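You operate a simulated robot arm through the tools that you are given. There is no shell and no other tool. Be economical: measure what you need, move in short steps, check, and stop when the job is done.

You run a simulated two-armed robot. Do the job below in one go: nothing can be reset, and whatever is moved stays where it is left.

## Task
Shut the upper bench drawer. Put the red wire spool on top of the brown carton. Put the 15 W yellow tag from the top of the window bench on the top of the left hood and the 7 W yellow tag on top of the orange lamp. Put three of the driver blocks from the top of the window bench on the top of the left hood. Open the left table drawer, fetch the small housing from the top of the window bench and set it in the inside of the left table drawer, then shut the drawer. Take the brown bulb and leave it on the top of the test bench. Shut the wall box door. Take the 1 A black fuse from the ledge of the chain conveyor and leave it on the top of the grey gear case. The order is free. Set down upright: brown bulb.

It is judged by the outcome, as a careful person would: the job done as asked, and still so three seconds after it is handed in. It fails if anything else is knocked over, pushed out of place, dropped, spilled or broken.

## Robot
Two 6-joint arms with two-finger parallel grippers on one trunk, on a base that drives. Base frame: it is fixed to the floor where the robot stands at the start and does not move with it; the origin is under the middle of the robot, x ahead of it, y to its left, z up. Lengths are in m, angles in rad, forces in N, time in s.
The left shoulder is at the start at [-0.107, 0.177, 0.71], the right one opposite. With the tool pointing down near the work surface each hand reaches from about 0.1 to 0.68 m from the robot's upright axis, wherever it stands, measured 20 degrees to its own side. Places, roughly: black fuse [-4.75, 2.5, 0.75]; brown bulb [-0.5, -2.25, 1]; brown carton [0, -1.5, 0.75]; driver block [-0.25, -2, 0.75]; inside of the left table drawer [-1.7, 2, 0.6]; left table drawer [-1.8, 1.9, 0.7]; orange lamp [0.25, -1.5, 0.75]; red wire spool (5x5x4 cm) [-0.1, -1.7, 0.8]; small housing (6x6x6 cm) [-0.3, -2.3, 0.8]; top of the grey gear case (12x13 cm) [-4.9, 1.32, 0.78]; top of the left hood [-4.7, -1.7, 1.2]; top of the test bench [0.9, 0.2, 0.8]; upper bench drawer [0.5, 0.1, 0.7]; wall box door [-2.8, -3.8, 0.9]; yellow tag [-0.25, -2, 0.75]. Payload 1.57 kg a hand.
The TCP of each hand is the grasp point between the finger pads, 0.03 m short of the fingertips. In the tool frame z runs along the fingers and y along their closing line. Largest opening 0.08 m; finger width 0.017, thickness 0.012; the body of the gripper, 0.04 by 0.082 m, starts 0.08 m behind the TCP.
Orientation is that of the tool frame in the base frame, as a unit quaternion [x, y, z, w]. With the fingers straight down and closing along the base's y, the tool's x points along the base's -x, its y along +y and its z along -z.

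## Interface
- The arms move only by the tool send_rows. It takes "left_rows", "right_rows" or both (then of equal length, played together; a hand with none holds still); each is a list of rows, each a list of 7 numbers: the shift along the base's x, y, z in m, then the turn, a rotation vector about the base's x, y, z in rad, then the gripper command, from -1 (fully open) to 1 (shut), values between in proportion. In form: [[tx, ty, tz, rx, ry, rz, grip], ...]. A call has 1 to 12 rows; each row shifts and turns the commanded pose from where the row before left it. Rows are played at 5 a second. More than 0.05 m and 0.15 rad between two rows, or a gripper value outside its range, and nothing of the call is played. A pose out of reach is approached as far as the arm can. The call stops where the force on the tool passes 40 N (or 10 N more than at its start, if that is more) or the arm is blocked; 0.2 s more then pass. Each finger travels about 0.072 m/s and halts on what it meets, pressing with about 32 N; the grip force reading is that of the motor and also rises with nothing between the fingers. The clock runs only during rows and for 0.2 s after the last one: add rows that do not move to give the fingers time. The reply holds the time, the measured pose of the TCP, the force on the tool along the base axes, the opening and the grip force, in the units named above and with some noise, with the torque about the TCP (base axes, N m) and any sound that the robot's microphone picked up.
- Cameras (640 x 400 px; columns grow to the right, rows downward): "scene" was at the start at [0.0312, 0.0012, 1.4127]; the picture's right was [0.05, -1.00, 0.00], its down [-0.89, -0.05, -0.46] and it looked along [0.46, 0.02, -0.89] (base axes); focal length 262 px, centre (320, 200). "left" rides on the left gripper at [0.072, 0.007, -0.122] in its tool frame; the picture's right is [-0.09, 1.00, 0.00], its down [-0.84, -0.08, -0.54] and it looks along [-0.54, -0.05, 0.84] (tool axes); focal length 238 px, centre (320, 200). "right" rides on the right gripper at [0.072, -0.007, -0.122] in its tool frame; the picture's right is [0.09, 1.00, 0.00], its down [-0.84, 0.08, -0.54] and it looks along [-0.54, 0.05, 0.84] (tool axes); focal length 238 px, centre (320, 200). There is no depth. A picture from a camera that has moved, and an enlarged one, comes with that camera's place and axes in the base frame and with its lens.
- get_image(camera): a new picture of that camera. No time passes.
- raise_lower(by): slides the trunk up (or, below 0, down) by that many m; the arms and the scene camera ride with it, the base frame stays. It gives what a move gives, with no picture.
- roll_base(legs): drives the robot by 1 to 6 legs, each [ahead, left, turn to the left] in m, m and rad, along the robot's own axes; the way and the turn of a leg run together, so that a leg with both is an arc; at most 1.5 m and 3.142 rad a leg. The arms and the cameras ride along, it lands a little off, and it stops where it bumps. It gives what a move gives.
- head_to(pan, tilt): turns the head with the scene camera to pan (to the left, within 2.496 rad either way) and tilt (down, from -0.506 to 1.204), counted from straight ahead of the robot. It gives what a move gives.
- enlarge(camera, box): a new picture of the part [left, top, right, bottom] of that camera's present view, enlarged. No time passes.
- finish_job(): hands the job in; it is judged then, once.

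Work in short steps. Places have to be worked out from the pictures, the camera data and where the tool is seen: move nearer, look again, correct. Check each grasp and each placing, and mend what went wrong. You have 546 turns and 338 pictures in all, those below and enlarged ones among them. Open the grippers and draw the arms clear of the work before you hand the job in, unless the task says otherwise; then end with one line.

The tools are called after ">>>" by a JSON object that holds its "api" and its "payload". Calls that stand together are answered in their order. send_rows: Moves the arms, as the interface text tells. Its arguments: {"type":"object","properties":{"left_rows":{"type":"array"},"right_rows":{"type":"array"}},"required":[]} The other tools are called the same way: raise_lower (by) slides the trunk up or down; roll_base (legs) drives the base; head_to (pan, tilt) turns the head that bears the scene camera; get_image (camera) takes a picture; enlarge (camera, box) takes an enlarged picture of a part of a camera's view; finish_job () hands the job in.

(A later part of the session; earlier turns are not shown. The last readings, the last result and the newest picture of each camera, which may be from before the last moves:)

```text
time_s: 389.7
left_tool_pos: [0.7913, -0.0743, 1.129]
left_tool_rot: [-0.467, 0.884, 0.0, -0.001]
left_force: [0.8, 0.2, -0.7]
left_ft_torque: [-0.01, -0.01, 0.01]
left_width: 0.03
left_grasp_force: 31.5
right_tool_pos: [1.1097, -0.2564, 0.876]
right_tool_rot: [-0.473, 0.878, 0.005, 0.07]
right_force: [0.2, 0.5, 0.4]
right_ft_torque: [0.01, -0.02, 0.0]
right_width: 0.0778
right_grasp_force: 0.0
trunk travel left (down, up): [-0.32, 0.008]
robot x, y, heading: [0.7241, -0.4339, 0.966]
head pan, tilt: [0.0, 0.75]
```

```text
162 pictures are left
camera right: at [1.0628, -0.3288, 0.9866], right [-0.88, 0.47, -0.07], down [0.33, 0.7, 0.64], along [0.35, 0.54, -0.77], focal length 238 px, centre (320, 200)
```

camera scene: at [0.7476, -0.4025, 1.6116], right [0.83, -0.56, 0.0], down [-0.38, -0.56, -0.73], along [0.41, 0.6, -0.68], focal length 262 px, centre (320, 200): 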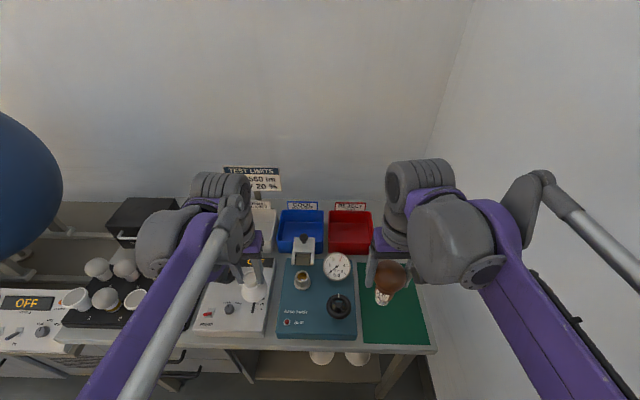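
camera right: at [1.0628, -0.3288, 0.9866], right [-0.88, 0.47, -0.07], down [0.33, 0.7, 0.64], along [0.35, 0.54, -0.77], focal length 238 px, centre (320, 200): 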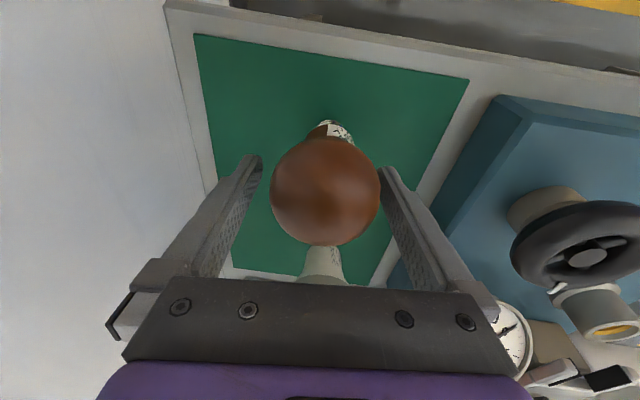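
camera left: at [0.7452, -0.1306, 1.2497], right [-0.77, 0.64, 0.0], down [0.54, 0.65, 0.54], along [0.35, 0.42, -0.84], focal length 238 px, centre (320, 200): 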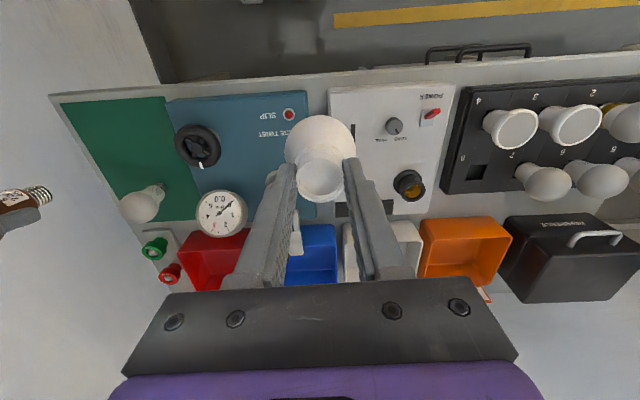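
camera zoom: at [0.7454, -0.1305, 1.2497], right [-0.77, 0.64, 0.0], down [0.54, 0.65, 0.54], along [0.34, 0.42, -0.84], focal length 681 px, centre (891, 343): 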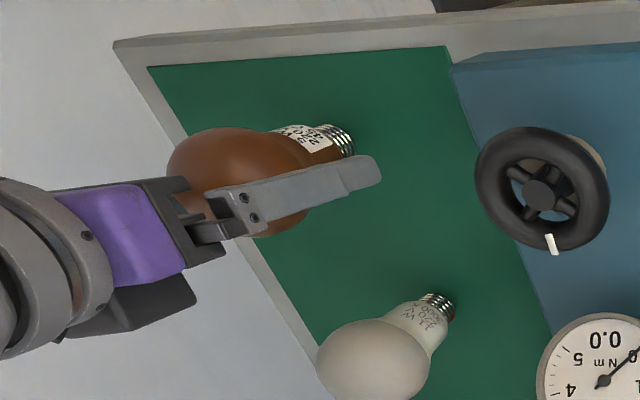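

The bulb stands free. I withdraw along the tool axis, slowly.

>>> {"api": "send_rows", "payload": {"right_rows": [[-0.0012, -0.0008, 0.01, 0, 0, 0, -1], [-0.0023, -0.0015, 0.02, 0, 0, 0, -1], [-0.0023, -0.0015, 0.02, 0, 0, 0, -1], [-0.0023, -0.0015, 0.02, 0, 0, 0, -1], [-0.0035, -0.0023, 0.03, 0, 0, 0, -1], [-0.0035, -0.0023, 0.03, 0, 0, 0, -1], [-0.0035, -0.0023, 0.03, 0, 0, 0, -1], [-0.0035, -0.0023, 0.03, 0, 0, 0, -1]]}}

>>> {"api": "enlarge", "payload": {"camera": "scene", "box": [330, 220, 490, 350]}}

>>> {"api": "enlarge", "payload": {"camera": "left", "box": [40, 80, 200, 220]}}

```text
time_s: 391.5
left_tool_pos: [0.7915, -0.0746, 1.1271]
left_tool_rot: [-0.466, 0.885, 0.0, 0.001]
left_force: [-0.4, 0.2, -0.7]
left_ft_torque: [0.0, 0.01, 0.02]
left_width: 0.03
left_grasp_force: 31.9
right_tool_pos: [1.0888, -0.2691, 1.0655]
right_tool_rot: [-0.474, 0.878, 0.005, 0.07]
right_force: [-0.5, 0.0, 0.6]
right_ft_torque: [0.01, -0.03, 0.02]
right_width: 0.0798
right_grasp_force: 0.0
trunk travel left (down, up): [-0.32, 0.008]
robot x, y, heading: [0.726, -0.4339, 0.97]
head pan, tilt: [0.0, 0.75]
```

```text
3.08 times, centred on (410, 285) of scene
camera zoom: at [0.7476, -0.4022, 1.6118], right [0.83, -0.56, 0.0], down [-0.39, -0.56, -0.73], along [0.41, 0.6, -0.68], focal length 807 px, centre (43, -62)
```

zoom: 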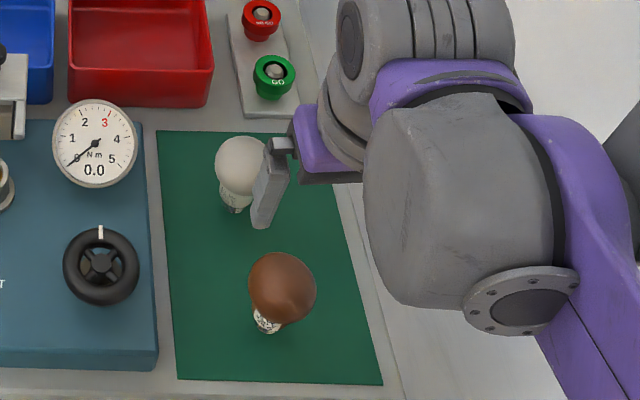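

```text
2.86 times, centred on (120, 150) of left
camera zoom: at [0.7451, -0.1308, 1.2497], right [-0.77, 0.64, 0.0], down [0.54, 0.65, 0.54], along [0.35, 0.42, -0.84], focal length 681 px, centre (891, 343)
```

zoom: 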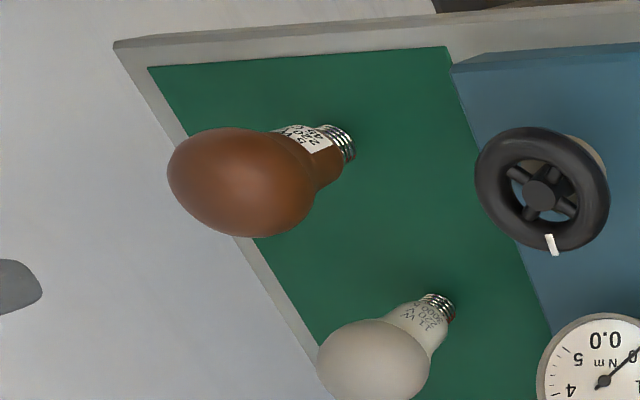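

The bulb stands upright on the green mat. I level the right tool, back away from the test bench, and drive toward the left table.

>>> {"api": "send_rows", "payload": {"right_rows": [[-0.02, -0.03, 0.03, -0.045, 0.067, 0, -1], [-0.02, -0.03, 0.03, -0.045, 0.067, 0, -1], [-0.01, -0.02, 0, 0, 0, 0, -1]]}}

>>> {"api": "roll_base", "payload": {"legs": [[-0.4, 0, 0], [0, 0, 1.51], [1.2, 0, 0], [1.15, 0, 0]]}}

>>> {"api": "head_to", "payload": {"pan": -0.8, "tilt": 0.5}}

>>> {"api": "get_image", "payload": {"camera": "scene"}}

```text
time_s: 392.3
left_tool_pos: [0.7912, -0.0755, 1.1279]
left_tool_rot: [-0.466, 0.885, 0.0, 0.0]
left_force: [0.2, 0.4, 0.5]
left_ft_torque: [-0.02, -0.01, -0.02]
left_width: 0.0298
left_grasp_force: 32.0
right_tool_pos: [1.0375, -0.3514, 1.1252]
right_tool_rot: [-0.475, 0.88, -0.003, -0.01]
right_force: [-0.3, -0.9, 0.2]
right_ft_torque: [0.03, 0.0, 0.01]
right_width: 0.0801
right_grasp_force: 0.0
trunk travel left (down, up): [-0.32, 0.008]
robot x, y, heading: [0.7206, -0.4337, 0.967]
head pan, tilt: [0.0, 0.75]
```

```text
time_s: 409.6
left_tool_pos: [-1.7021, 0.7424, 1.127]
left_tool_rot: [0.948, -0.32, 0.001, 0.001]
left_force: [0.3, 0.1, -1.0]
left_ft_torque: [0.02, -0.02, 0.02]
left_width: 0.0299
left_grasp_force: 32.2
right_tool_pos: [-1.4147, 0.975, 1.1259]
right_tool_rot: [0.95, -0.311, 0.009, 0.006]
right_force: [-0.2, 0.6, 0.4]
right_ft_torque: [0.04, 0.03, 0.0]
right_width: 0.0799
right_grasp_force: 0.1
trunk travel left (down, up): [-0.32, 0.008]
robot x, y, heading: [-1.3481, 0.6593, 2.492]
head pan, tilt: [0.0, 0.75]
```

```text
time_s: 410.7
left_tool_pos: [-1.7016, 0.7431, 1.1274]
left_tool_rot: [0.948, -0.32, 0.0, 0.0]
left_force: [0.2, 1.0, -0.7]
left_ft_torque: [-0.01, 0.01, 0.01]
left_width: 0.0301
left_grasp_force: 31.6
right_tool_pos: [-1.4137, 0.9739, 1.1244]
right_tool_rot: [0.95, -0.311, 0.009, 0.005]
right_force: [-0.1, 0.0, -0.3]
right_ft_torque: [0.01, -0.02, -0.01]
right_width: 0.08
right_grasp_force: 0.2
trunk travel left (down, up): [-0.32, 0.008]
robot x, y, heading: [-1.3464, 0.6604, 2.495]
head pan, tilt: [-0.799, 0.499]
```

```text
159 pictures are left
camera scene: at [-1.3243, 0.721, 1.6338], right [0.99, 0.12, 0.0], down [0.06, -0.48, -0.88], along [-0.11, 0.87, -0.48], focal length 262 px, centre (320, 200)
```

scene: 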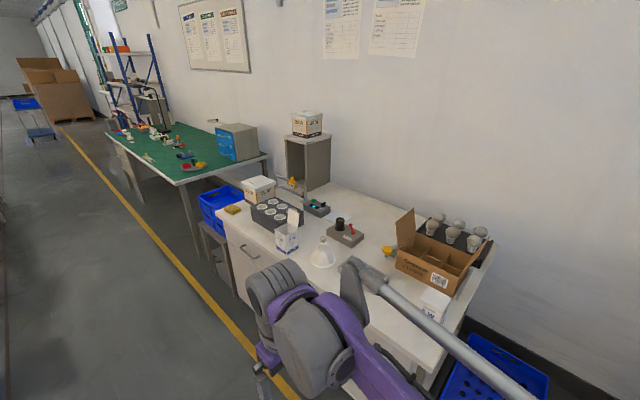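

The left table's drawer handle is at about (-1.84,1.775). I drive along the aisle 1.05 m and turn to face it.

>>> {"api": "roll_base", "payload": {"legs": [[1.05, 0, 0], [0, 0, -1.543]]}}

>>> {"api": "head_to", "payload": {"pan": 0, "tilt": 0.85}}

>>> {"api": "get_image", "payload": {"camera": "scene"}}

>>> {"api": "get_image", "payload": {"camera": "right"}}

```text
time_s: 419.9
left_tool_pos: [-2.092, 1.6456, 1.1286]
left_tool_rot: [-0.447, 0.895, 0.0, -0.001]
left_force: [-0.3, 0.0, -0.8]
left_ft_torque: [0.02, 0.01, 0.03]
left_width: 0.03
left_grasp_force: 32.1
right_tool_pos: [-1.8599, 1.3586, 1.1255]
right_tool_rot: [-0.453, 0.891, -0.002, -0.011]
right_force: [0.0, 0.0, -0.2]
right_ft_torque: [-0.01, 0.01, 0.0]
right_width: 0.08
right_grasp_force: 0.1
trunk travel left (down, up): [-0.32, 0.008]
robot x, y, heading: [-2.1799, 1.2927, 0.93]
head pan, tilt: [-0.799, 0.499]
```

```text
time_s: 421.0
left_tool_pos: [-2.0935, 1.6465, 1.1273]
left_tool_rot: [-0.446, 0.895, -0.001, -0.001]
left_force: [0.1, 0.4, -0.5]
left_ft_torque: [-0.03, 0.01, -0.01]
left_width: 0.03
left_grasp_force: 31.9
right_tool_pos: [-1.8609, 1.3585, 1.1252]
right_tool_rot: [-0.454, 0.891, -0.003, -0.01]
right_force: [-0.4, -0.8, 0.0]
right_ft_torque: [-0.03, 0.01, 0.0]
right_width: 0.0799
right_grasp_force: 0.0
trunk travel left (down, up): [-0.32, 0.008]
robot x, y, heading: [-2.1758, 1.2935, 0.927]
head pan, tilt: [0.0, 0.85]
```

```text
158 pictures are left
camera scene: at [-2.1544, 1.3174, 1.6038], right [0.8, -0.6, 0.0], down [-0.45, -0.6, -0.66], along [0.4, 0.53, -0.75], focal length 262 px, centre (320, 200)
```

scene: 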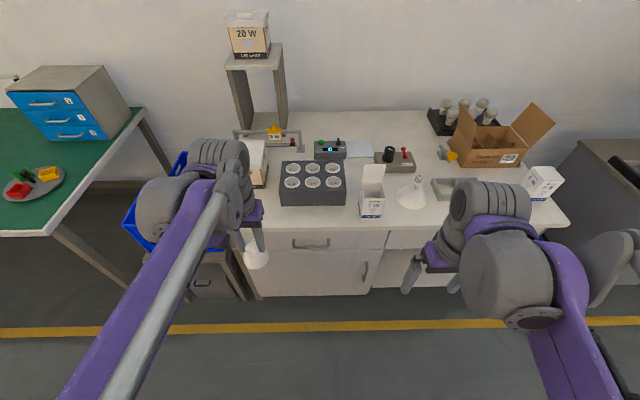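

```text
157 pictures are left
camera right: at [-1.8949, 1.2977, 1.2477], right [-0.86, 0.51, 0.01], down [0.44, 0.73, 0.53], along [0.26, 0.45, -0.85], focal length 238 px, centre (320, 200)
```

right: 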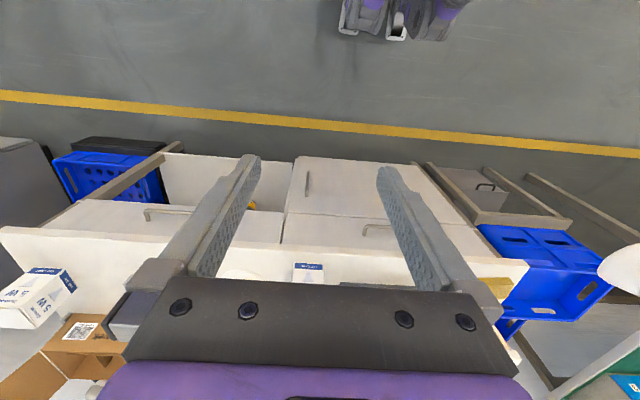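

I zoom on the drawer handle to judge its shape and gap.

>>> {"api": "enlarge", "payload": {"camera": "scene", "box": [240, 210, 400, 310]}}

>>> {"api": "enlarge", "payload": {"camera": "right", "box": [280, 140, 480, 265]}}

```text
4.00 times, centred on (320, 260) of scene
camera zoom: at [-2.1544, 1.3174, 1.6038], right [0.8, -0.6, 0.0], down [-0.45, -0.6, -0.66], along [0.4, 0.53, -0.75], focal length 1049 px, centre (320, -40)
```

zoom: 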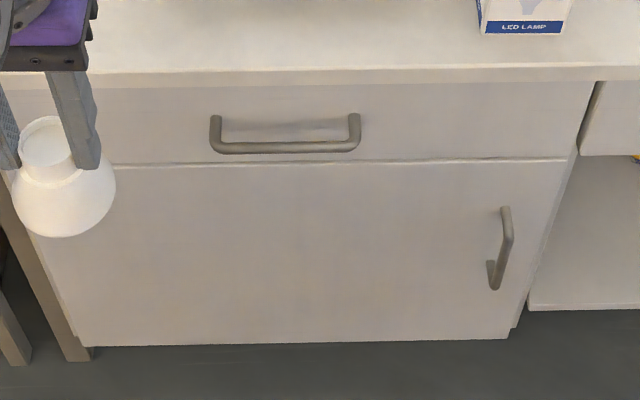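

```text
3.20 times, centred on (380, 202) of right
camera zoom: at [-1.8949, 1.2977, 1.2477], right [-0.86, 0.51, 0.01], down [0.44, 0.73, 0.53], along [0.26, 0.45, -0.85], focal length 763 px, centre (128, 192)
```

zoom: 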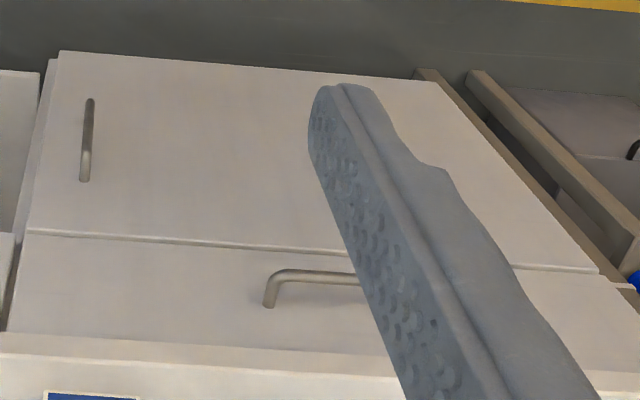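

Handle bar centre ≈ (-1.845,1.778,0.70), standing 3.6 cm off the face. I close the right fingers, tilt them slightly forward and bring them above the gap behind the bar.

>>> {"api": "send_rows", "payload": {"right_rows": [[0.0039, 0.0416, 0, 0.108, -0.081, 0, 1], [0.0039, 0.0416, 0, 0.108, -0.081, 0, 1], [0.0039, 0.0416, 0, 0, 0, 0, 1], [0.0039, 0.0416, 0, 0, 0, 0, 1], [0.0039, 0.0416, 0, 0, 0, 0, 1], [0.0039, 0.0416, -0.02, 0, 0, 0, 1], [0.0039, 0.0416, -0.02, 0, 0, 0, 1], [0.0039, 0.0416, -0.02, 0, 0, 0, 1], [0.0039, 0.0416, -0.02, 0, 0, 0, 1], [0.0039, 0.0416, -0.02, 0, 0, 0, 1], [0, 0, 0, 0, 0, 0, 1]]}}

>>> {"api": "get_image", "payload": {"camera": "right"}}

>>> {"api": "get_image", "payload": {"camera": "scene"}}

```text
time_s: 423.4
left_tool_pos: [-2.0923, 1.6456, 1.128]
left_tool_rot: [-0.446, 0.895, 0.001, 0.0]
left_force: [-0.9, 1.0, -0.4]
left_ft_torque: [0.0, 0.01, 0.02]
left_width: 0.0302
left_grasp_force: 32.1
right_tool_pos: [-1.8211, 1.7774, 1.0266]
right_tool_rot: [-0.451, 0.884, 0.057, 0.111]
right_force: [0.4, -0.6, 0.4]
right_ft_torque: [-0.01, -0.01, 0.0]
right_width: 0.0
right_grasp_force: 21.8
trunk travel left (down, up): [-0.32, 0.008]
robot x, y, heading: [-2.1779, 1.2929, 0.93]
head pan, tilt: [0.0, 0.85]
```

```text
154 pictures are left
camera right: at [-1.8729, 1.6917, 1.1264], right [-0.86, 0.51, -0.02], down [0.34, 0.59, 0.73], along [0.39, 0.62, -0.68], focal length 238 px, centre (320, 200)
```

right: 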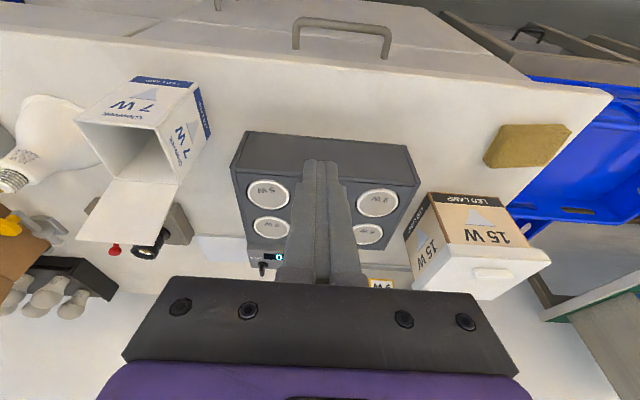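

```text
153 pictures are left
camera scene: at [-2.1547, 1.3163, 1.6038], right [0.8, -0.6, 0.0], down [-0.45, -0.6, -0.66], along [0.4, 0.53, -0.75], focal length 262 px, centre (320, 200)
```

scene: 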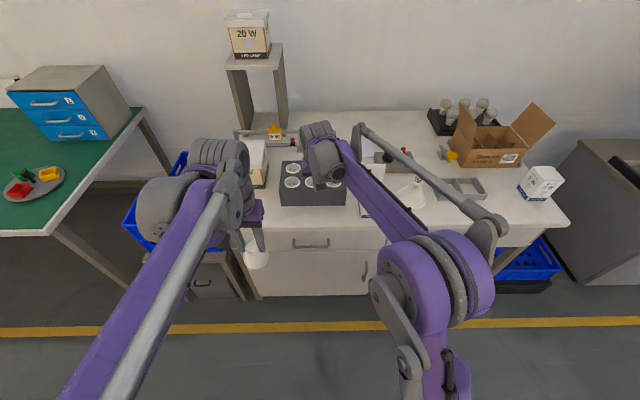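

Bar and table edge agree with estimates (table edge overhangs ~1 cm). I shift back 8 mm and lower to TCP 0.80, then look.

>>> {"api": "send_rows", "payload": {"right_rows": [[-0.005, -0.007, -0.03, 0, 0, 0, 1], [0, 0, -0.04, 0, 0, 0, 1], [0, 0, -0.04, 0, 0, 0, 1], [0, 0, -0.04, 0, 0, 0, 1], [0, 0, -0.04, 0, 0, 0, 1], [0, 0, -0.03, 0, 0, 0, 1], [0, 0, 0, 0, 0, 0, 1]]}}

>>> {"api": "get_image", "payload": {"camera": "right"}}

>>> {"api": "enlarge", "payload": {"camera": "scene", "box": [260, 200, 380, 290]}}

```text
time_s: 424.7
left_tool_pos: [-2.0944, 1.6448, 1.1297]
left_tool_rot: [-0.446, 0.895, 0.0, 0.001]
left_force: [0.0, -0.5, -0.4]
left_ft_torque: [0.0, 0.0, -0.01]
left_width: 0.0299
left_grasp_force: 32.2
right_tool_pos: [-1.8256, 1.7667, 0.8258]
right_tool_rot: [-0.451, 0.884, 0.057, 0.112]
right_force: [-4.3, -7.8, 18.8]
right_ft_torque: [0.04, -0.07, -0.08]
right_width: 0.0001
right_grasp_force: 21.2
trunk travel left (down, up): [-0.32, 0.008]
robot x, y, heading: [-2.1765, 1.2902, 0.927]
head pan, tilt: [0.0, 0.85]
stopped in row 6 (right hand): the force on the tool passed its limit at 83 N (the readings are from after the stop); the commanded pose is now the measured one
```

```text
152 pictures are left
camera right: at [-1.8789, 1.682, 0.9263], right [-0.86, 0.51, -0.02], down [0.33, 0.59, 0.73], along [0.39, 0.62, -0.68], focal length 238 px, centre (320, 200)
```

right: 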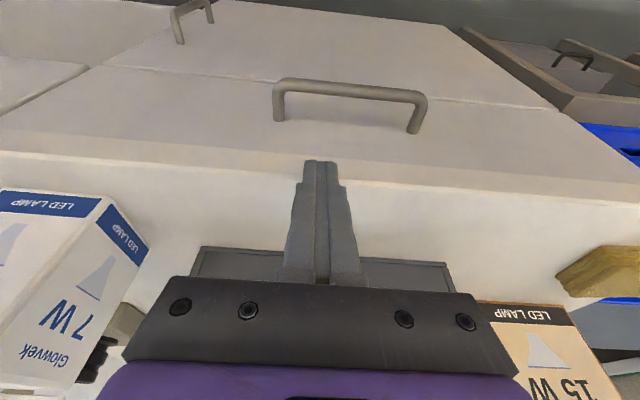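

```text
4.44 times, centred on (320, 245) of scene
camera zoom: at [-2.156, 1.3152, 1.604], right [0.8, -0.6, 0.0], down [-0.45, -0.6, -0.66], along [0.4, 0.53, -0.75], focal length 1166 px, centre (320, 0)
```

zoom: 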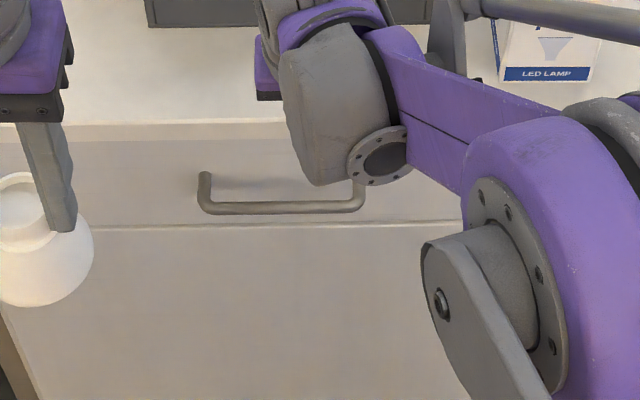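

The fingertip landed on the table's overhanging edge; the gap behind the bar is too narrow from above. I'll instead grip the bar diagonally: lift and back off, level the tool, and start turning it 90° about vertical.

>>> {"api": "send_rows", "payload": {"right_rows": [[0, 0, 0.04, 0, 0, 0, 1], [0, 0, 0.04, 0, 0, 0, 1], [-0.02, -0.028, 0.02, -0.099, 0.0745, 0, 1], [-0.02, -0.028, 0, -0.099, 0.0745, 0, 0], [-0.02, -0.028, 0, 0, 0, 0.14, -1], [-0.02, -0.028, 0, 0, 0, 0.14, -1], [-0.02, -0.028, 0, 0, 0, 0.14, -1], [0, 0, 0, 0, 0, 0.14, -1], [0, 0, 0, 0, 0, 0.14, -1], [0, 0, 0, 0, 0, 0.14, -1]], "left_rows": [[-0.02, 0.015, 0, 0, 0, 0, 1], [-0.02, 0.015, 0, 0, 0, 0, 1], [-0.02, 0.015, 0, 0, 0, 0, 1], [-0.02, 0.015, 0, 0, 0, 0, 1], [0, 0, 0, 0, 0, 0, 1], [0, 0, 0, 0, 0, 0, 1], [0, 0, 0, 0, 0, 0, 1], [0, 0, 0, 0, 0, 0, 1], [0, 0, 0, 0, 0, 0, 1], [0, 0, 0, 0, 0, 0, 1]]}}

>>> {"api": "send_rows", "payload": {"right_rows": [[0, 0, 0, 0, 0, 0.146, -1], [0, 0, 0, 0, 0, 0.146, -1], [0, 0, 0, 0, 0, 0.146, -1], [0, 0, 0, 0, 0, 0.146, -1], [0, 0, 0, 0, 0, 0.146, -1], [0, 0, 0, 0, 0, 0, -1]]}}

>>> {"api": "get_image", "payload": {"camera": "scene"}}

```text
time_s: 426.9
left_tool_pos: [-2.1741, 1.7045, 1.1293]
left_tool_rot: [-0.447, 0.895, -0.001, 0.0]
left_force: [-0.2, -0.5, 0.0]
left_ft_torque: [-0.01, -0.01, 0.0]
left_width: 0.0299
left_grasp_force: 31.6
right_tool_pos: [-1.9253, 1.6277, 0.9254]
right_tool_rot: [0.778, -0.628, -0.003, 0.001]
right_force: [-0.5, -0.5, -0.3]
right_ft_torque: [0.03, 0.01, 0.02]
right_width: 0.08
right_grasp_force: 0.0
trunk travel left (down, up): [-0.32, 0.008]
robot x, y, heading: [-2.1724, 1.2895, 0.93]
head pan, tilt: [0.0, 0.85]
```

```text
time_s: 428.3
left_tool_pos: [-2.1724, 1.7052, 1.1295]
left_tool_rot: [-0.446, 0.895, 0.0, -0.001]
left_force: [0.1, 0.1, -0.6]
left_ft_torque: [0.01, 0.04, 0.01]
left_width: 0.0301
left_grasp_force: 32.4
right_tool_pos: [-1.9243, 1.6282, 0.9245]
right_tool_rot: [0.951, -0.308, -0.003, 0.001]
right_force: [0.6, -0.4, -0.2]
right_ft_torque: [-0.03, -0.02, 0.04]
right_width: 0.08
right_grasp_force: 0.0
trunk travel left (down, up): [-0.32, 0.008]
robot x, y, heading: [-2.1766, 1.2941, 0.926]
head pan, tilt: [0.0, 0.85]
```

```text
150 pictures are left
camera scene: at [-2.1544, 1.3176, 1.6038], right [0.8, -0.6, 0.0], down [-0.45, -0.6, -0.66], along [0.4, 0.53, -0.75], focal length 262 px, centre (320, 200)
```

scene: 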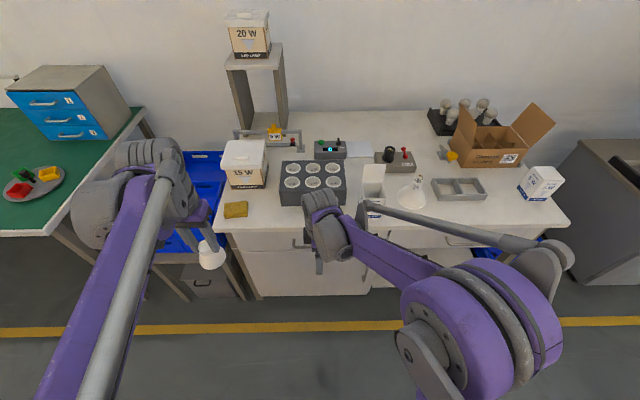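

Turned cleanly. Now I pitch the tool 0.8 rad forward and narrow the opening, then look.

>>> {"api": "send_rows", "payload": {"right_rows": [[0, 0, 0, 0.1067, -0.08, 0, 0.2], [0, 0, 0, 0.1067, -0.08, 0, 0.2], [0, 0, 0, 0.1067, -0.08, 0, 0.2], [0, 0, 0, 0.1067, -0.08, 0, 0.2], [0, 0, 0, 0.1067, -0.08, 0, 0.2], [0, 0, 0, 0.1067, -0.08, 0, 0.2], [0, 0, -0.03, 0, 0, 0, 0.3], [0, 0, -0.04, 0, 0, 0, 0.3], [0, 0, -0.04, 0, 0, 0, 0.3], [0, 0, 0, 0, 0, 0, 0.3]]}}

>>> {"api": "get_image", "payload": {"camera": "right"}}

>>> {"api": "enlarge", "payload": {"camera": "scene", "box": [240, 190, 400, 310]}}

```text
time_s: 430.5
left_tool_pos: [-2.173, 1.7039, 1.1283]
left_tool_rot: [-0.446, 0.895, 0.0, 0.0]
left_force: [-0.4, -0.6, -0.1]
left_ft_torque: [0.0, 0.02, -0.01]
left_width: 0.0303
left_grasp_force: 32.0
right_tool_pos: [-1.9241, 1.6507, 0.8391]
right_tool_rot: [0.878, -0.284, 0.123, -0.365]
right_force: [-0.6, -0.2, 0.2]
right_ft_torque: [0.0, 0.0, 0.01]
right_width: 0.028
right_grasp_force: 0.1
right hand out of reach, approached as far as the arm can: row 9
trunk travel left (down, up): [-0.32, 0.008]
robot x, y, heading: [-2.1741, 1.2906, 0.919]
head pan, tilt: [0.0, 0.85]
```

```text
149 pictures are left
camera right: at [-1.9141, 1.5406, 0.9289], right [-0.33, -0.62, -0.71], down [-0.94, 0.14, 0.32], along [-0.1, 0.77, -0.63], focal length 238 px, centre (320, 200)
```

right: 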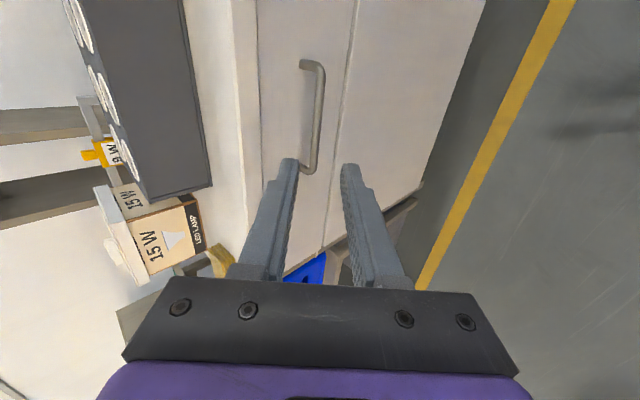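

```text
3.33 times, centred on (320, 250) of scene
camera zoom: at [-2.1544, 1.3172, 1.6038], right [0.8, -0.6, 0.0], down [-0.45, -0.6, -0.66], along [0.4, 0.53, -0.75], focal length 874 px, centre (320, 33)
```

zoom: 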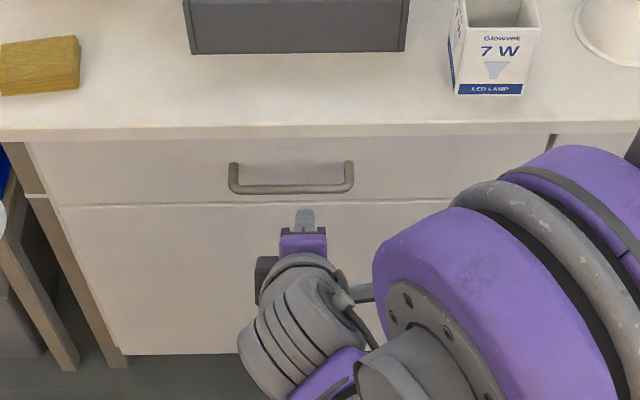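

The hand now faces the handle in the vertical plane, but it is at its lower reach. I lower the trunk 0.15.

>>> {"api": "raise_lower", "payload": {"by": -0.15}}

>>> {"api": "send_rows", "payload": {"right_rows": [[0, 0, 0.03, 0, 0, 0, 0.3], [0, 0, 0.03, 0, 0, 0, 0.3], [0, 0, 0.03, 0, 0, 0, 0.3], [0, 0, 0, 0, 0, 0, 0.3]]}}

>>> {"api": "get_image", "payload": {"camera": "right"}}

>>> {"api": "enlarge", "payload": {"camera": "scene", "box": [240, 170, 400, 290]}}

```text
time_s: 432.3
left_tool_pos: [-2.1721, 1.7045, 0.9789]
left_tool_rot: [-0.446, 0.895, 0.0, 0.0]
left_force: [-0.6, -0.1, -0.1]
left_ft_torque: [-0.01, 0.01, 0.0]
left_width: 0.0298
left_grasp_force: 31.7
right_tool_pos: [-1.922, 1.6481, 0.6906]
right_tool_rot: [0.877, -0.284, 0.123, -0.367]
right_force: [0.4, -0.9, -0.7]
right_ft_torque: [0.02, -0.01, 0.0]
right_width: 0.0281
right_grasp_force: 0.1
trunk travel left (down, up): [-0.17, 0.158]
robot x, y, heading: [-2.1758, 1.2926, 0.926]
head pan, tilt: [0.0, 0.85]
```

```text
time_s: 433.3
left_tool_pos: [-2.1739, 1.7059, 0.9769]
left_tool_rot: [-0.446, 0.895, -0.001, 0.0]
left_force: [0.3, -0.6, -0.1]
left_ft_torque: [0.02, 0.04, 0.01]
left_width: 0.03
left_grasp_force: 32.3
right_tool_pos: [-1.9224, 1.6464, 0.7797]
right_tool_rot: [0.878, -0.284, 0.123, -0.366]
right_force: [-0.7, -0.3, 0.6]
right_ft_torque: [-0.01, 0.01, 0.0]
right_width: 0.028
right_grasp_force: 0.0
trunk travel left (down, up): [-0.17, 0.158]
robot x, y, heading: [-2.1757, 1.2931, 0.927]
head pan, tilt: [0.0, 0.85]
```

```text
147 pictures are left
camera right: at [-1.912, 1.5383, 0.8699], right [-0.33, -0.62, -0.71], down [-0.94, 0.14, 0.32], along [-0.1, 0.77, -0.63], focal length 238 px, centre (320, 200)
```

right: 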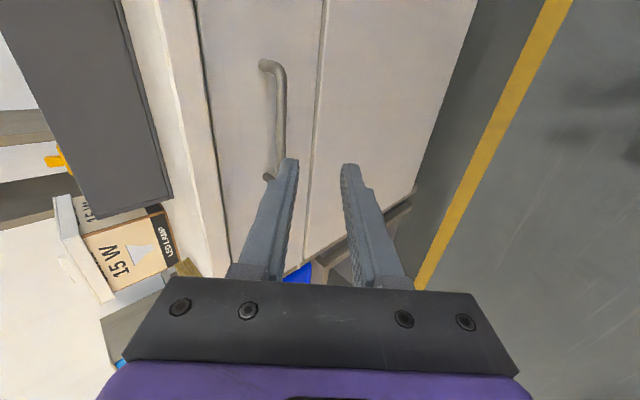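

```text
3.33 times, centred on (320, 230) of scene
camera zoom: at [-2.1499, 1.3238, 1.45], right [0.8, -0.6, 0.0], down [-0.45, -0.6, -0.66], along [0.4, 0.53, -0.75], focal length 874 px, centre (320, 100)
```

zoom: 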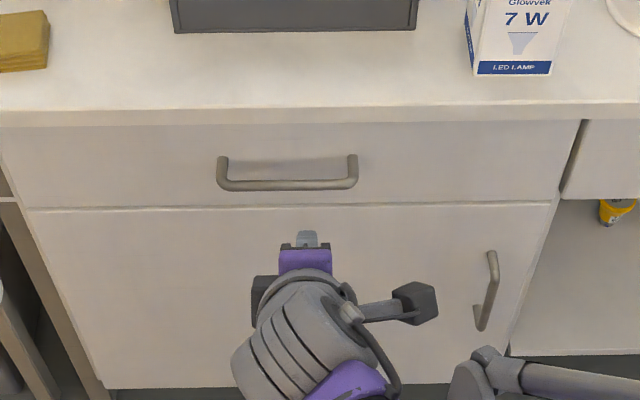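

Bar is at f≈0.310, z≈0.703 in robot-aligned terms; I shift 6.9 cm forward so the bar lies on the finger axis, then look again.

>>> {"api": "send_rows", "payload": {"right_rows": [[0.0205, 0.0275, 0, 0, 0, 0, 0.3], [0.0205, 0.0275, 0, 0, 0, 0, 0.3], [0, 0, 0, 0, 0, 0, 0.3]]}}

>>> {"api": "get_image", "payload": {"camera": "right"}}

```text
time_s: 434.1
left_tool_pos: [-2.1743, 1.7064, 0.9781]
left_tool_rot: [-0.445, 0.895, 0.0, 0.0]
left_force: [-0.1, 0.8, -0.5]
left_ft_torque: [0.02, -0.03, 0.0]
left_width: 0.0299
left_grasp_force: 31.9
right_tool_pos: [-1.8815, 1.703, 0.7791]
right_tool_rot: [0.877, -0.284, 0.123, -0.366]
right_force: [-0.6, -0.5, 0.5]
right_ft_torque: [-0.02, -0.03, -0.02]
right_width: 0.0281
right_grasp_force: 0.0
trunk travel left (down, up): [-0.17, 0.158]
robot x, y, heading: [-2.1731, 1.2892, 0.925]
head pan, tilt: [0.0, 0.85]
```

```text
145 pictures are left
camera right: at [-1.8715, 1.5937, 0.8696], right [-0.33, -0.62, -0.71], down [-0.94, 0.14, 0.32], along [-0.1, 0.77, -0.63], focal length 238 px, centre (320, 200)
```

right: 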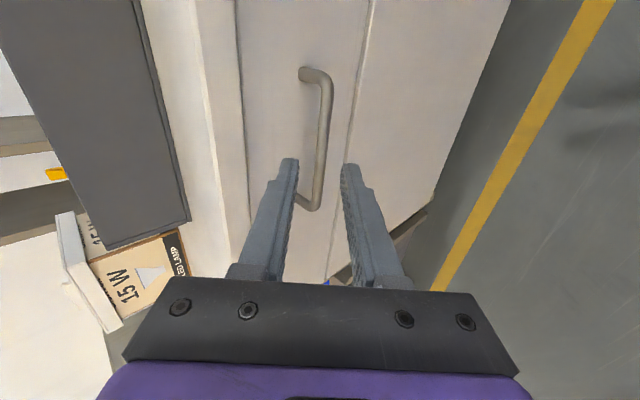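

The bar lies centred between the fingertips. I advance along the tool axis 9 cm with force watch.

>>> {"api": "send_rows", "payload": {"right_rows": [[0.0085, 0.0114, -0.0141, 0, 0, 0, 0.3], [0.0085, 0.0114, -0.0141, 0, 0, 0, 0.3], [0.0085, 0.0114, -0.0141, 0, 0, 0, 0.3], [0.0064, 0.0086, -0.0106, 0, 0, 0, 0.3], [0, 0, 0, 0, 0, 0, 0.3]]}}

>>> {"api": "get_image", "payload": {"camera": "right"}}

>>> {"api": "enlarge", "payload": {"camera": "scene", "box": [240, 170, 400, 290]}}

```text
time_s: 435.3
left_tool_pos: [-2.1733, 1.7065, 0.978]
left_tool_rot: [-0.446, 0.895, 0.0, -0.001]
left_force: [0.6, 0.3, 0.0]
left_ft_torque: [-0.01, 0.02, 0.0]
left_width: 0.0299
left_grasp_force: 31.8
right_tool_pos: [-1.8491, 1.745, 0.7278]
right_tool_rot: [0.877, -0.284, 0.123, -0.366]
right_force: [-0.3, 0.3, 0.1]
right_ft_torque: [0.06, 0.0, -0.03]
right_width: 0.028
right_grasp_force: 0.1
trunk travel left (down, up): [-0.17, 0.158]
robot x, y, heading: [-2.1755, 1.2886, 0.929]
head pan, tilt: [0.0, 0.85]
```

```text
144 pictures are left
camera right: at [-1.84, 1.6362, 0.8174], right [-0.33, -0.62, -0.71], down [-0.94, 0.14, 0.32], along [-0.1, 0.77, -0.63], focal length 238 px, centre (320, 200)
```

right: 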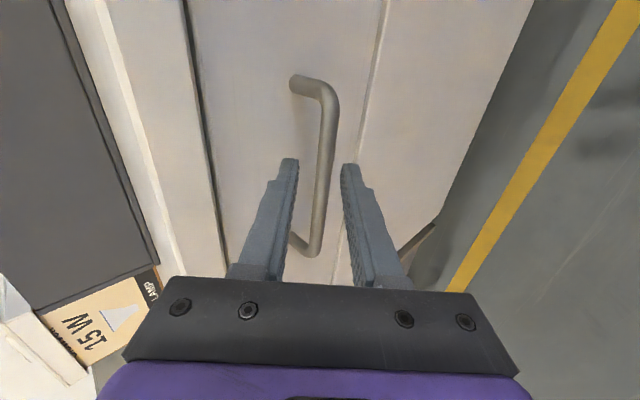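

```text
3.33 times, centred on (320, 230) of scene
camera zoom: at [-2.1501, 1.3232, 1.45], right [0.8, -0.6, 0.0], down [-0.45, -0.6, -0.66], along [0.4, 0.53, -0.75], focal length 874 px, centre (320, 100)
```

zoom: 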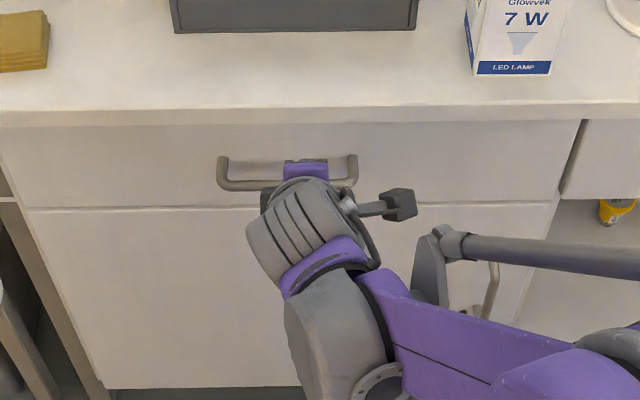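

The bar appears between the pads. I close to test for a grip.

>>> {"api": "send_rows", "payload": {"right_rows": [[0, 0, 0, 0, 0, 0, 1], [0, 0, 0, 0, 0, 0, 1], [0, 0, 0, 0, 0, 0, 1]]}}

```text
time_s: 436.1
left_tool_pos: [-2.1731, 1.7061, 0.9778]
left_tool_rot: [-0.446, 0.895, -0.001, -0.001]
left_force: [-0.8, 0.1, 0.2]
left_ft_torque: [-0.01, 0.03, 0.02]
left_width: 0.0299
left_grasp_force: 31.6
right_tool_pos: [-1.8493, 1.7451, 0.7274]
right_tool_rot: [0.877, -0.285, 0.123, -0.366]
right_force: [-0.2, 0.1, -0.1]
right_ft_torque: [0.01, -0.01, 0.0]
right_width: 0.0
right_grasp_force: 21.8
trunk travel left (down, up): [-0.17, 0.158]
robot x, y, heading: [-2.177, 1.2889, 0.927]
head pan, tilt: [0.0, 0.85]
```

Not yet reached. I reopen, advance 2.2 cm, and close again.

>>> {"api": "send_rows", "payload": {"right_rows": [[0, 0, 0, 0, 0, 0, 0.3], [0, 0, 0, 0, 0, 0, 0.3], [0.0047, 0.0063, -0.0077, 0, 0, 0, 0.3], [0.0047, 0.0063, -0.0077, 0, 0, 0, 0.3], [0, 0, 0, 0, 0, 0, 0.3]]}}

>>> {"api": "get_image", "payload": {"camera": "right"}}

>>> {"api": "send_rows", "payload": {"right_rows": [[0, 0, 0, 0, 0, 0, 1], [0, 0, 0, 0, 0, 0, 1], [0, 0, 0, 0, 0, 0, 1]]}}

```text
time_s: 437.3
left_tool_pos: [-2.1726, 1.7054, 0.9768]
left_tool_rot: [-0.446, 0.895, 0.0, 0.0]
left_force: [0.0, 0.3, -0.7]
left_ft_torque: [0.0, -0.01, 0.0]
left_width: 0.0301
left_grasp_force: 31.5
right_tool_pos: [-1.8402, 1.7587, 0.7115]
right_tool_rot: [0.877, -0.284, 0.124, -0.367]
right_force: [0.3, -0.1, -0.5]
right_ft_torque: [0.02, 0.03, -0.01]
right_width: 0.028
right_grasp_force: 0.0
trunk travel left (down, up): [-0.17, 0.158]
robot x, y, heading: [-2.179, 1.295, 0.926]
head pan, tilt: [0.0, 0.85]
```

```text
142 pictures are left
camera right: at [-1.8306, 1.6496, 0.8017], right [-0.33, -0.62, -0.71], down [-0.94, 0.14, 0.32], along [-0.1, 0.77, -0.63], focal length 238 px, centre (320, 200)
```

right: 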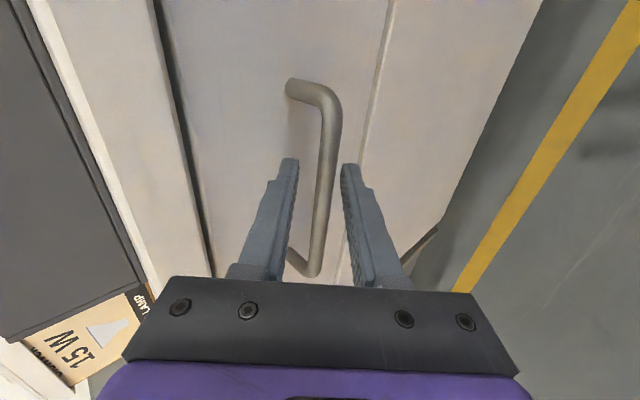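

```text
time_s: 438.0
left_tool_pos: [-2.1736, 1.7061, 0.9778]
left_tool_rot: [-0.446, 0.895, 0.0, -0.002]
left_force: [-0.5, 0.6, -1.3]
left_ft_torque: [0.03, 0.0, 0.0]
left_width: 0.03
left_grasp_force: 31.5
right_tool_pos: [-1.8414, 1.757, 0.7096]
right_tool_rot: [0.878, -0.286, 0.123, -0.364]
right_force: [-0.7, -1.2, -8.3]
right_ft_torque: [0.06, 0.3, -0.06]
right_width: 0.0116
right_grasp_force: 29.2
trunk travel left (down, up): [-0.17, 0.158]
robot x, y, heading: [-2.1776, 1.2905, 0.927]
head pan, tilt: [0.0, 0.85]
stopped in row 3 (right hand): the force on the tool passed its limit at 41 N (the readings are from after the stop); the commanded pose is now the measured one
```

Gripped the bar (1.2 cm). I pull straight back in 2 cm steps.

>>> {"api": "send_rows", "payload": {"right_rows": [[-0.012, -0.016, 0, 0, 0, 0, 1], [-0.012, -0.016, 0, 0, 0, 0, 1], [-0.012, -0.016, 0, 0, 0, 0, 1], [-0.012, -0.016, 0, 0, 0, 0, 1], [-0.012, -0.016, 0, 0, 0, 0, 1], [-0.012, -0.016, 0, 0, 0, 0, 1]]}}

>>> {"api": "get_image", "payload": {"camera": "scene"}}

```text
time_s: 439.4
left_tool_pos: [-2.1712, 1.7046, 0.9782]
left_tool_rot: [-0.446, 0.895, 0.0, -0.001]
left_force: [0.7, -0.5, 0.1]
left_ft_torque: [0.02, -0.01, 0.01]
left_width: 0.0298
left_grasp_force: 32.1
right_tool_pos: [-1.912, 1.6592, 0.7089]
right_tool_rot: [0.878, -0.287, 0.123, -0.363]
right_force: [14.1, -12.2, -3.2]
right_ft_torque: [-0.23, -0.19, -0.63]
right_width: 0.012
right_grasp_force: 29.0
trunk travel left (down, up): [-0.17, 0.158]
robot x, y, heading: [-2.175, 1.2963, 0.925]
head pan, tilt: [0.0, 0.85]
```

```text
141 pictures are left
camera scene: at [-2.1486, 1.3218, 1.45], right [0.8, -0.6, 0.0], down [-0.45, -0.6, -0.66], along [0.4, 0.53, -0.75], focal length 262 px, centre (320, 200)
```

scene: 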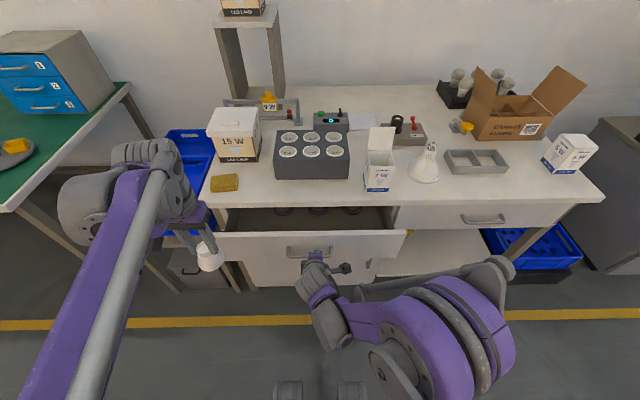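

Drawer opens (12 cm) with some sideways load; I continue along a slightly corrected direction for 8 cm more.

>>> {"api": "send_rows", "payload": {"right_rows": [[-0.0095, -0.0178, 0, 0, 0, 0, 1], [-0.0112, -0.0165, 0, 0, 0, 0, 1], [-0.0112, -0.0165, 0, 0, 0, 0, 1], [-0.0112, -0.0165, 0, 0, 0, 0, 1], [0, 0, 0, 0, 0, 0, 1]]}}

>>> {"api": "get_image", "payload": {"camera": "scene"}}

```text
time_s: 440.6
left_tool_pos: [-2.1733, 1.7073, 0.9778]
left_tool_rot: [-0.446, 0.895, 0.001, -0.002]
left_force: [-0.7, 1.1, -0.6]
left_ft_torque: [-0.01, -0.01, 0.01]
left_width: 0.0298
left_grasp_force: 31.8
right_tool_pos: [-1.9589, 1.5949, 0.7095]
right_tool_rot: [0.878, -0.285, 0.122, -0.365]
right_force: [-8.1, 4.2, -17.6]
right_ft_torque: [0.38, 0.72, 0.37]
right_width: 0.0118
right_grasp_force: 29.6
trunk travel left (down, up): [-0.17, 0.158]
robot x, y, heading: [-2.1777, 1.2924, 0.923]
head pan, tilt: [0.0, 0.85]
```

```text
140 pictures are left
camera scene: at [-2.1503, 1.3246, 1.45], right [0.8, -0.6, 0.0], down [-0.45, -0.6, -0.66], along [0.4, 0.53, -0.75], focal length 262 px, centre (320, 200)
```

scene: 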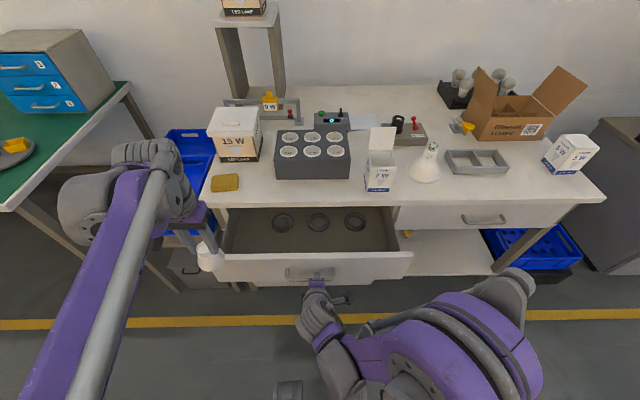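

Drawer is 20 cm open. I zoom into it to choose a free spot.

>>> {"api": "enlarge", "payload": {"camera": "scene", "box": [200, 195, 424, 295]}}

>>> {"api": "get_image", "payload": {"camera": "left"}}

```text
2.86 times, centred on (312, 245) of scene
camera zoom: at [-2.1503, 1.3246, 1.45], right [0.8, -0.6, 0.0], down [-0.45, -0.6, -0.66], along [0.4, 0.53, -0.75], focal length 749 px, centre (343, 71)
```

zoom: 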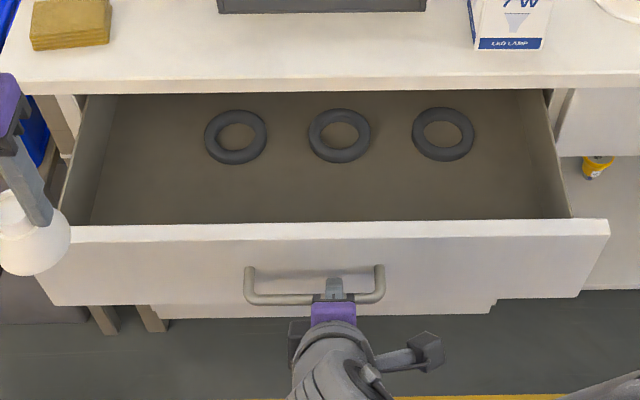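

```text
138 pictures are left
camera left: at [-2.2221, 1.6535, 1.0991], right [-0.74, 0.67, 0.0], down [0.57, 0.62, 0.54], along [0.36, 0.4, -0.84], focal length 238 px, centre (320, 200)
```

left: 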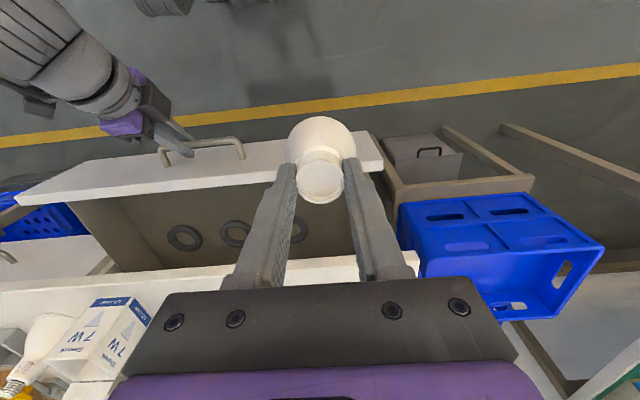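

Free floor is at the drawer's front-left. Target ≈ (-2.077,1.846), floor z≈0.615. I move the left hand with the housing above it.

>>> {"api": "send_rows", "payload": {"left_rows": [[0.024, 0.035, 0, 0, 0, 0, 1], [0.024, 0.035, 0, 0, 0, 0, 1], [0.024, 0.035, 0, 0, 0, 0, 1], [0.024, 0.035, 0, 0, 0, 0, 1], [0, 0, -0.03, 0, 0, 0, 1], [0, 0, -0.03, 0, 0, 0, 1], [0, 0, 0, 0, 0, 0, 1]]}}

>>> {"api": "get_image", "payload": {"camera": "left"}}

>>> {"api": "get_image", "payload": {"camera": "scene"}}

```text
time_s: 442.2
left_tool_pos: [-2.0786, 1.8463, 0.9162]
left_tool_rot: [-0.446, 0.895, -0.001, -0.001]
left_force: [-0.6, -0.4, -0.3]
left_ft_torque: [0.02, -0.03, -0.02]
left_width: 0.0298
left_grasp_force: 32.3
right_tool_pos: [-1.9583, 1.5953, 0.7099]
right_tool_rot: [0.878, -0.286, 0.123, -0.365]
right_force: [-18.5, 13.5, -13.0]
right_ft_torque: [0.25, 0.52, 0.11]
right_width: 0.0119
right_grasp_force: 29.6
trunk travel left (down, up): [-0.17, 0.158]
robot x, y, heading: [-2.1736, 1.2949, 0.927]
head pan, tilt: [0.0, 0.85]
```

```text
137 pictures are left
camera left: at [-2.1271, 1.7938, 1.038], right [-0.74, 0.67, 0.0], down [0.57, 0.62, 0.54], along [0.36, 0.4, -0.84], focal length 238 px, centre (320, 200)
```

left: 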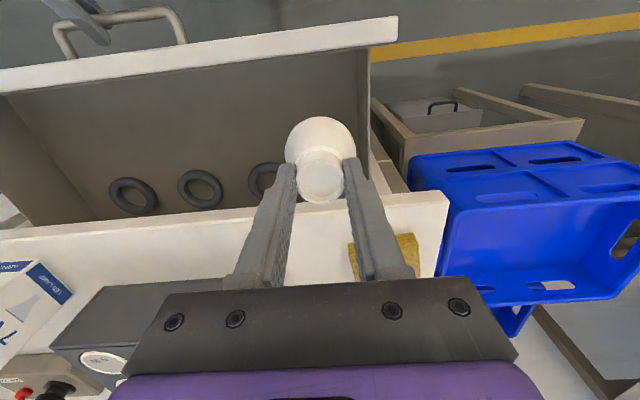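

```text
136 pictures are left
camera scene: at [-2.1515, 1.3252, 1.45], right [0.8, -0.6, 0.0], down [-0.45, -0.6, -0.66], along [0.4, 0.53, -0.75], focal length 262 px, centre (320, 200)
```

scene: 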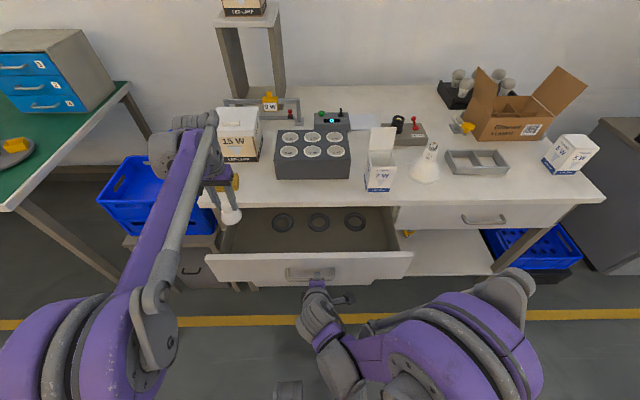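

Landing point checks out; I shift 3 cm inward for camera clearance from the panel, then lower in steps.

>>> {"api": "send_rows", "payload": {"left_rows": [[0.018, 0.026, 0, 0, 0, 0, 1], [0, 0, -0.04, 0, 0, 0, 1], [0, 0, -0.04, 0, 0, 0, 1], [0, 0, -0.04, 0, 0, 0, 1], [0, 0, 0, 0, 0, 0, 1]]}}

>>> {"api": "get_image", "payload": {"camera": "left"}}

>>> {"api": "enlarge", "payload": {"camera": "scene", "box": [160, 150, 400, 300]}}

```text
time_s: 443.4
left_tool_pos: [-2.0593, 1.874, 0.7981]
left_tool_rot: [-0.446, 0.895, 0.0, -0.001]
left_force: [0.4, 0.0, 0.1]
left_ft_torque: [0.02, -0.01, 0.01]
left_width: 0.0302
left_grasp_force: 32.2
right_tool_pos: [-1.9586, 1.5957, 0.71]
right_tool_rot: [0.878, -0.284, 0.123, -0.364]
right_force: [-16.1, 12.7, -3.4]
right_ft_torque: [0.24, 0.37, -0.01]
right_width: 0.0115
right_grasp_force: 29.3
trunk travel left (down, up): [-0.17, 0.158]
robot x, y, heading: [-2.1762, 1.2926, 0.924]
head pan, tilt: [0.0, 0.85]
```

```text
135 pictures are left
camera left: at [-2.1081, 1.8207, 0.9192], right [-0.74, 0.67, 0.0], down [0.57, 0.62, 0.54], along [0.36, 0.4, -0.84], focal length 238 px, centre (320, 200)
```

left: 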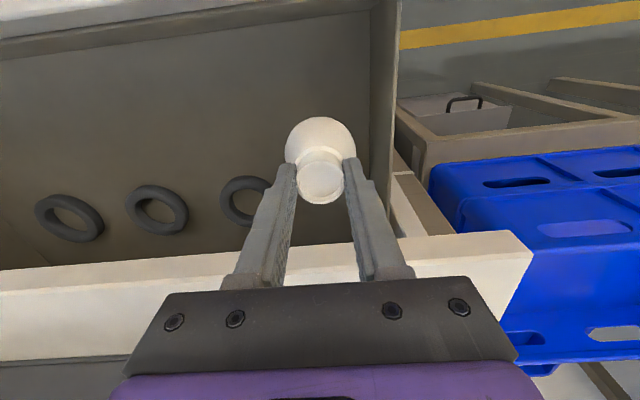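

```text
2.67 times, centred on (280, 225) of scene
camera zoom: at [-2.1516, 1.3245, 1.45], right [0.8, -0.6, 0.0], down [-0.45, -0.6, -0.66], along [0.4, 0.53, -0.75], focal length 699 px, centre (427, 133)
```

zoom: 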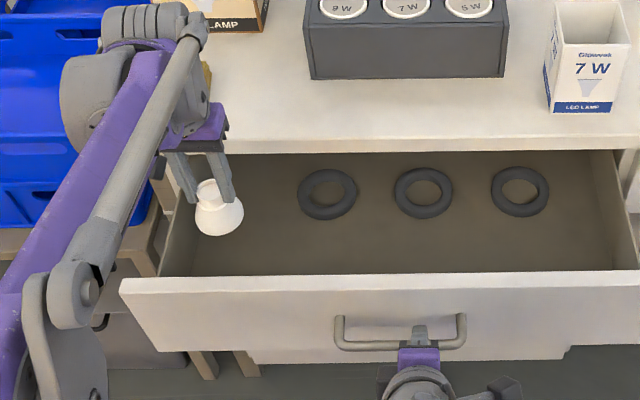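

Still clear of wall, panel and table edge. I lower a further 9 cm, then step down to contact.

>>> {"api": "send_rows", "payload": {"left_rows": [[0, 0, -0.03, 0, 0, 0, 1], [0, 0, -0.03, 0, 0, 0, 1], [0, 0, -0.02, 0, 0, 0, 1], [0, 0, -0.01, 0, 0, 0, 1], [0, 0, -0.004, 0, 0, 0, 1], [0, 0, -0.003, 0, 0, 0, 1], [0, 0, -0.003, 0, 0, 0, 1], [0, 0, -0.003, 0, 0, 0, 1], [0, 0, 0, 0, 0, 0, 1]]}}

>>> {"api": "get_image", "payload": {"camera": "left"}}

```text
time_s: 445.4
left_tool_pos: [-2.0584, 1.8738, 0.6963]
left_tool_rot: [-0.446, 0.895, -0.001, -0.001]
left_force: [0.3, 1.2, -0.4]
left_ft_torque: [-0.01, 0.02, 0.0]
left_width: 0.0301
left_grasp_force: 31.7
right_tool_pos: [-1.9585, 1.5958, 0.7093]
right_tool_rot: [0.878, -0.285, 0.123, -0.364]
right_force: [-13.4, 10.7, 0.0]
right_ft_torque: [0.24, 0.34, -0.08]
right_width: 0.0117
right_grasp_force: 29.4
trunk travel left (down, up): [-0.17, 0.158]
robot x, y, heading: [-2.176, 1.2907, 0.924]
head pan, tilt: [0.0, 0.85]
```

```text
133 pictures are left
camera left: at [-2.1087, 1.8195, 0.8165], right [-0.74, 0.67, 0.0], down [0.57, 0.62, 0.54], along [0.36, 0.4, -0.84], focal length 238 px, centre (320, 200)
```

left: 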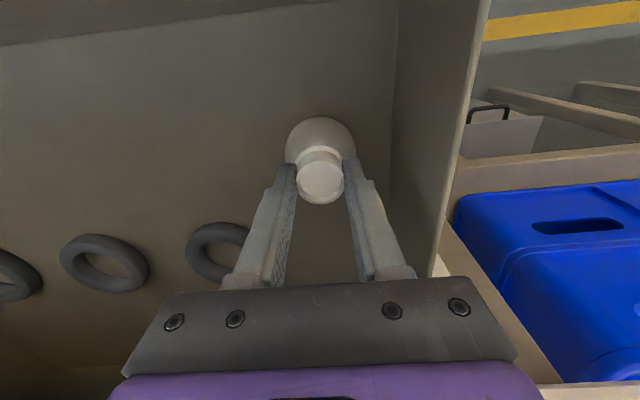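

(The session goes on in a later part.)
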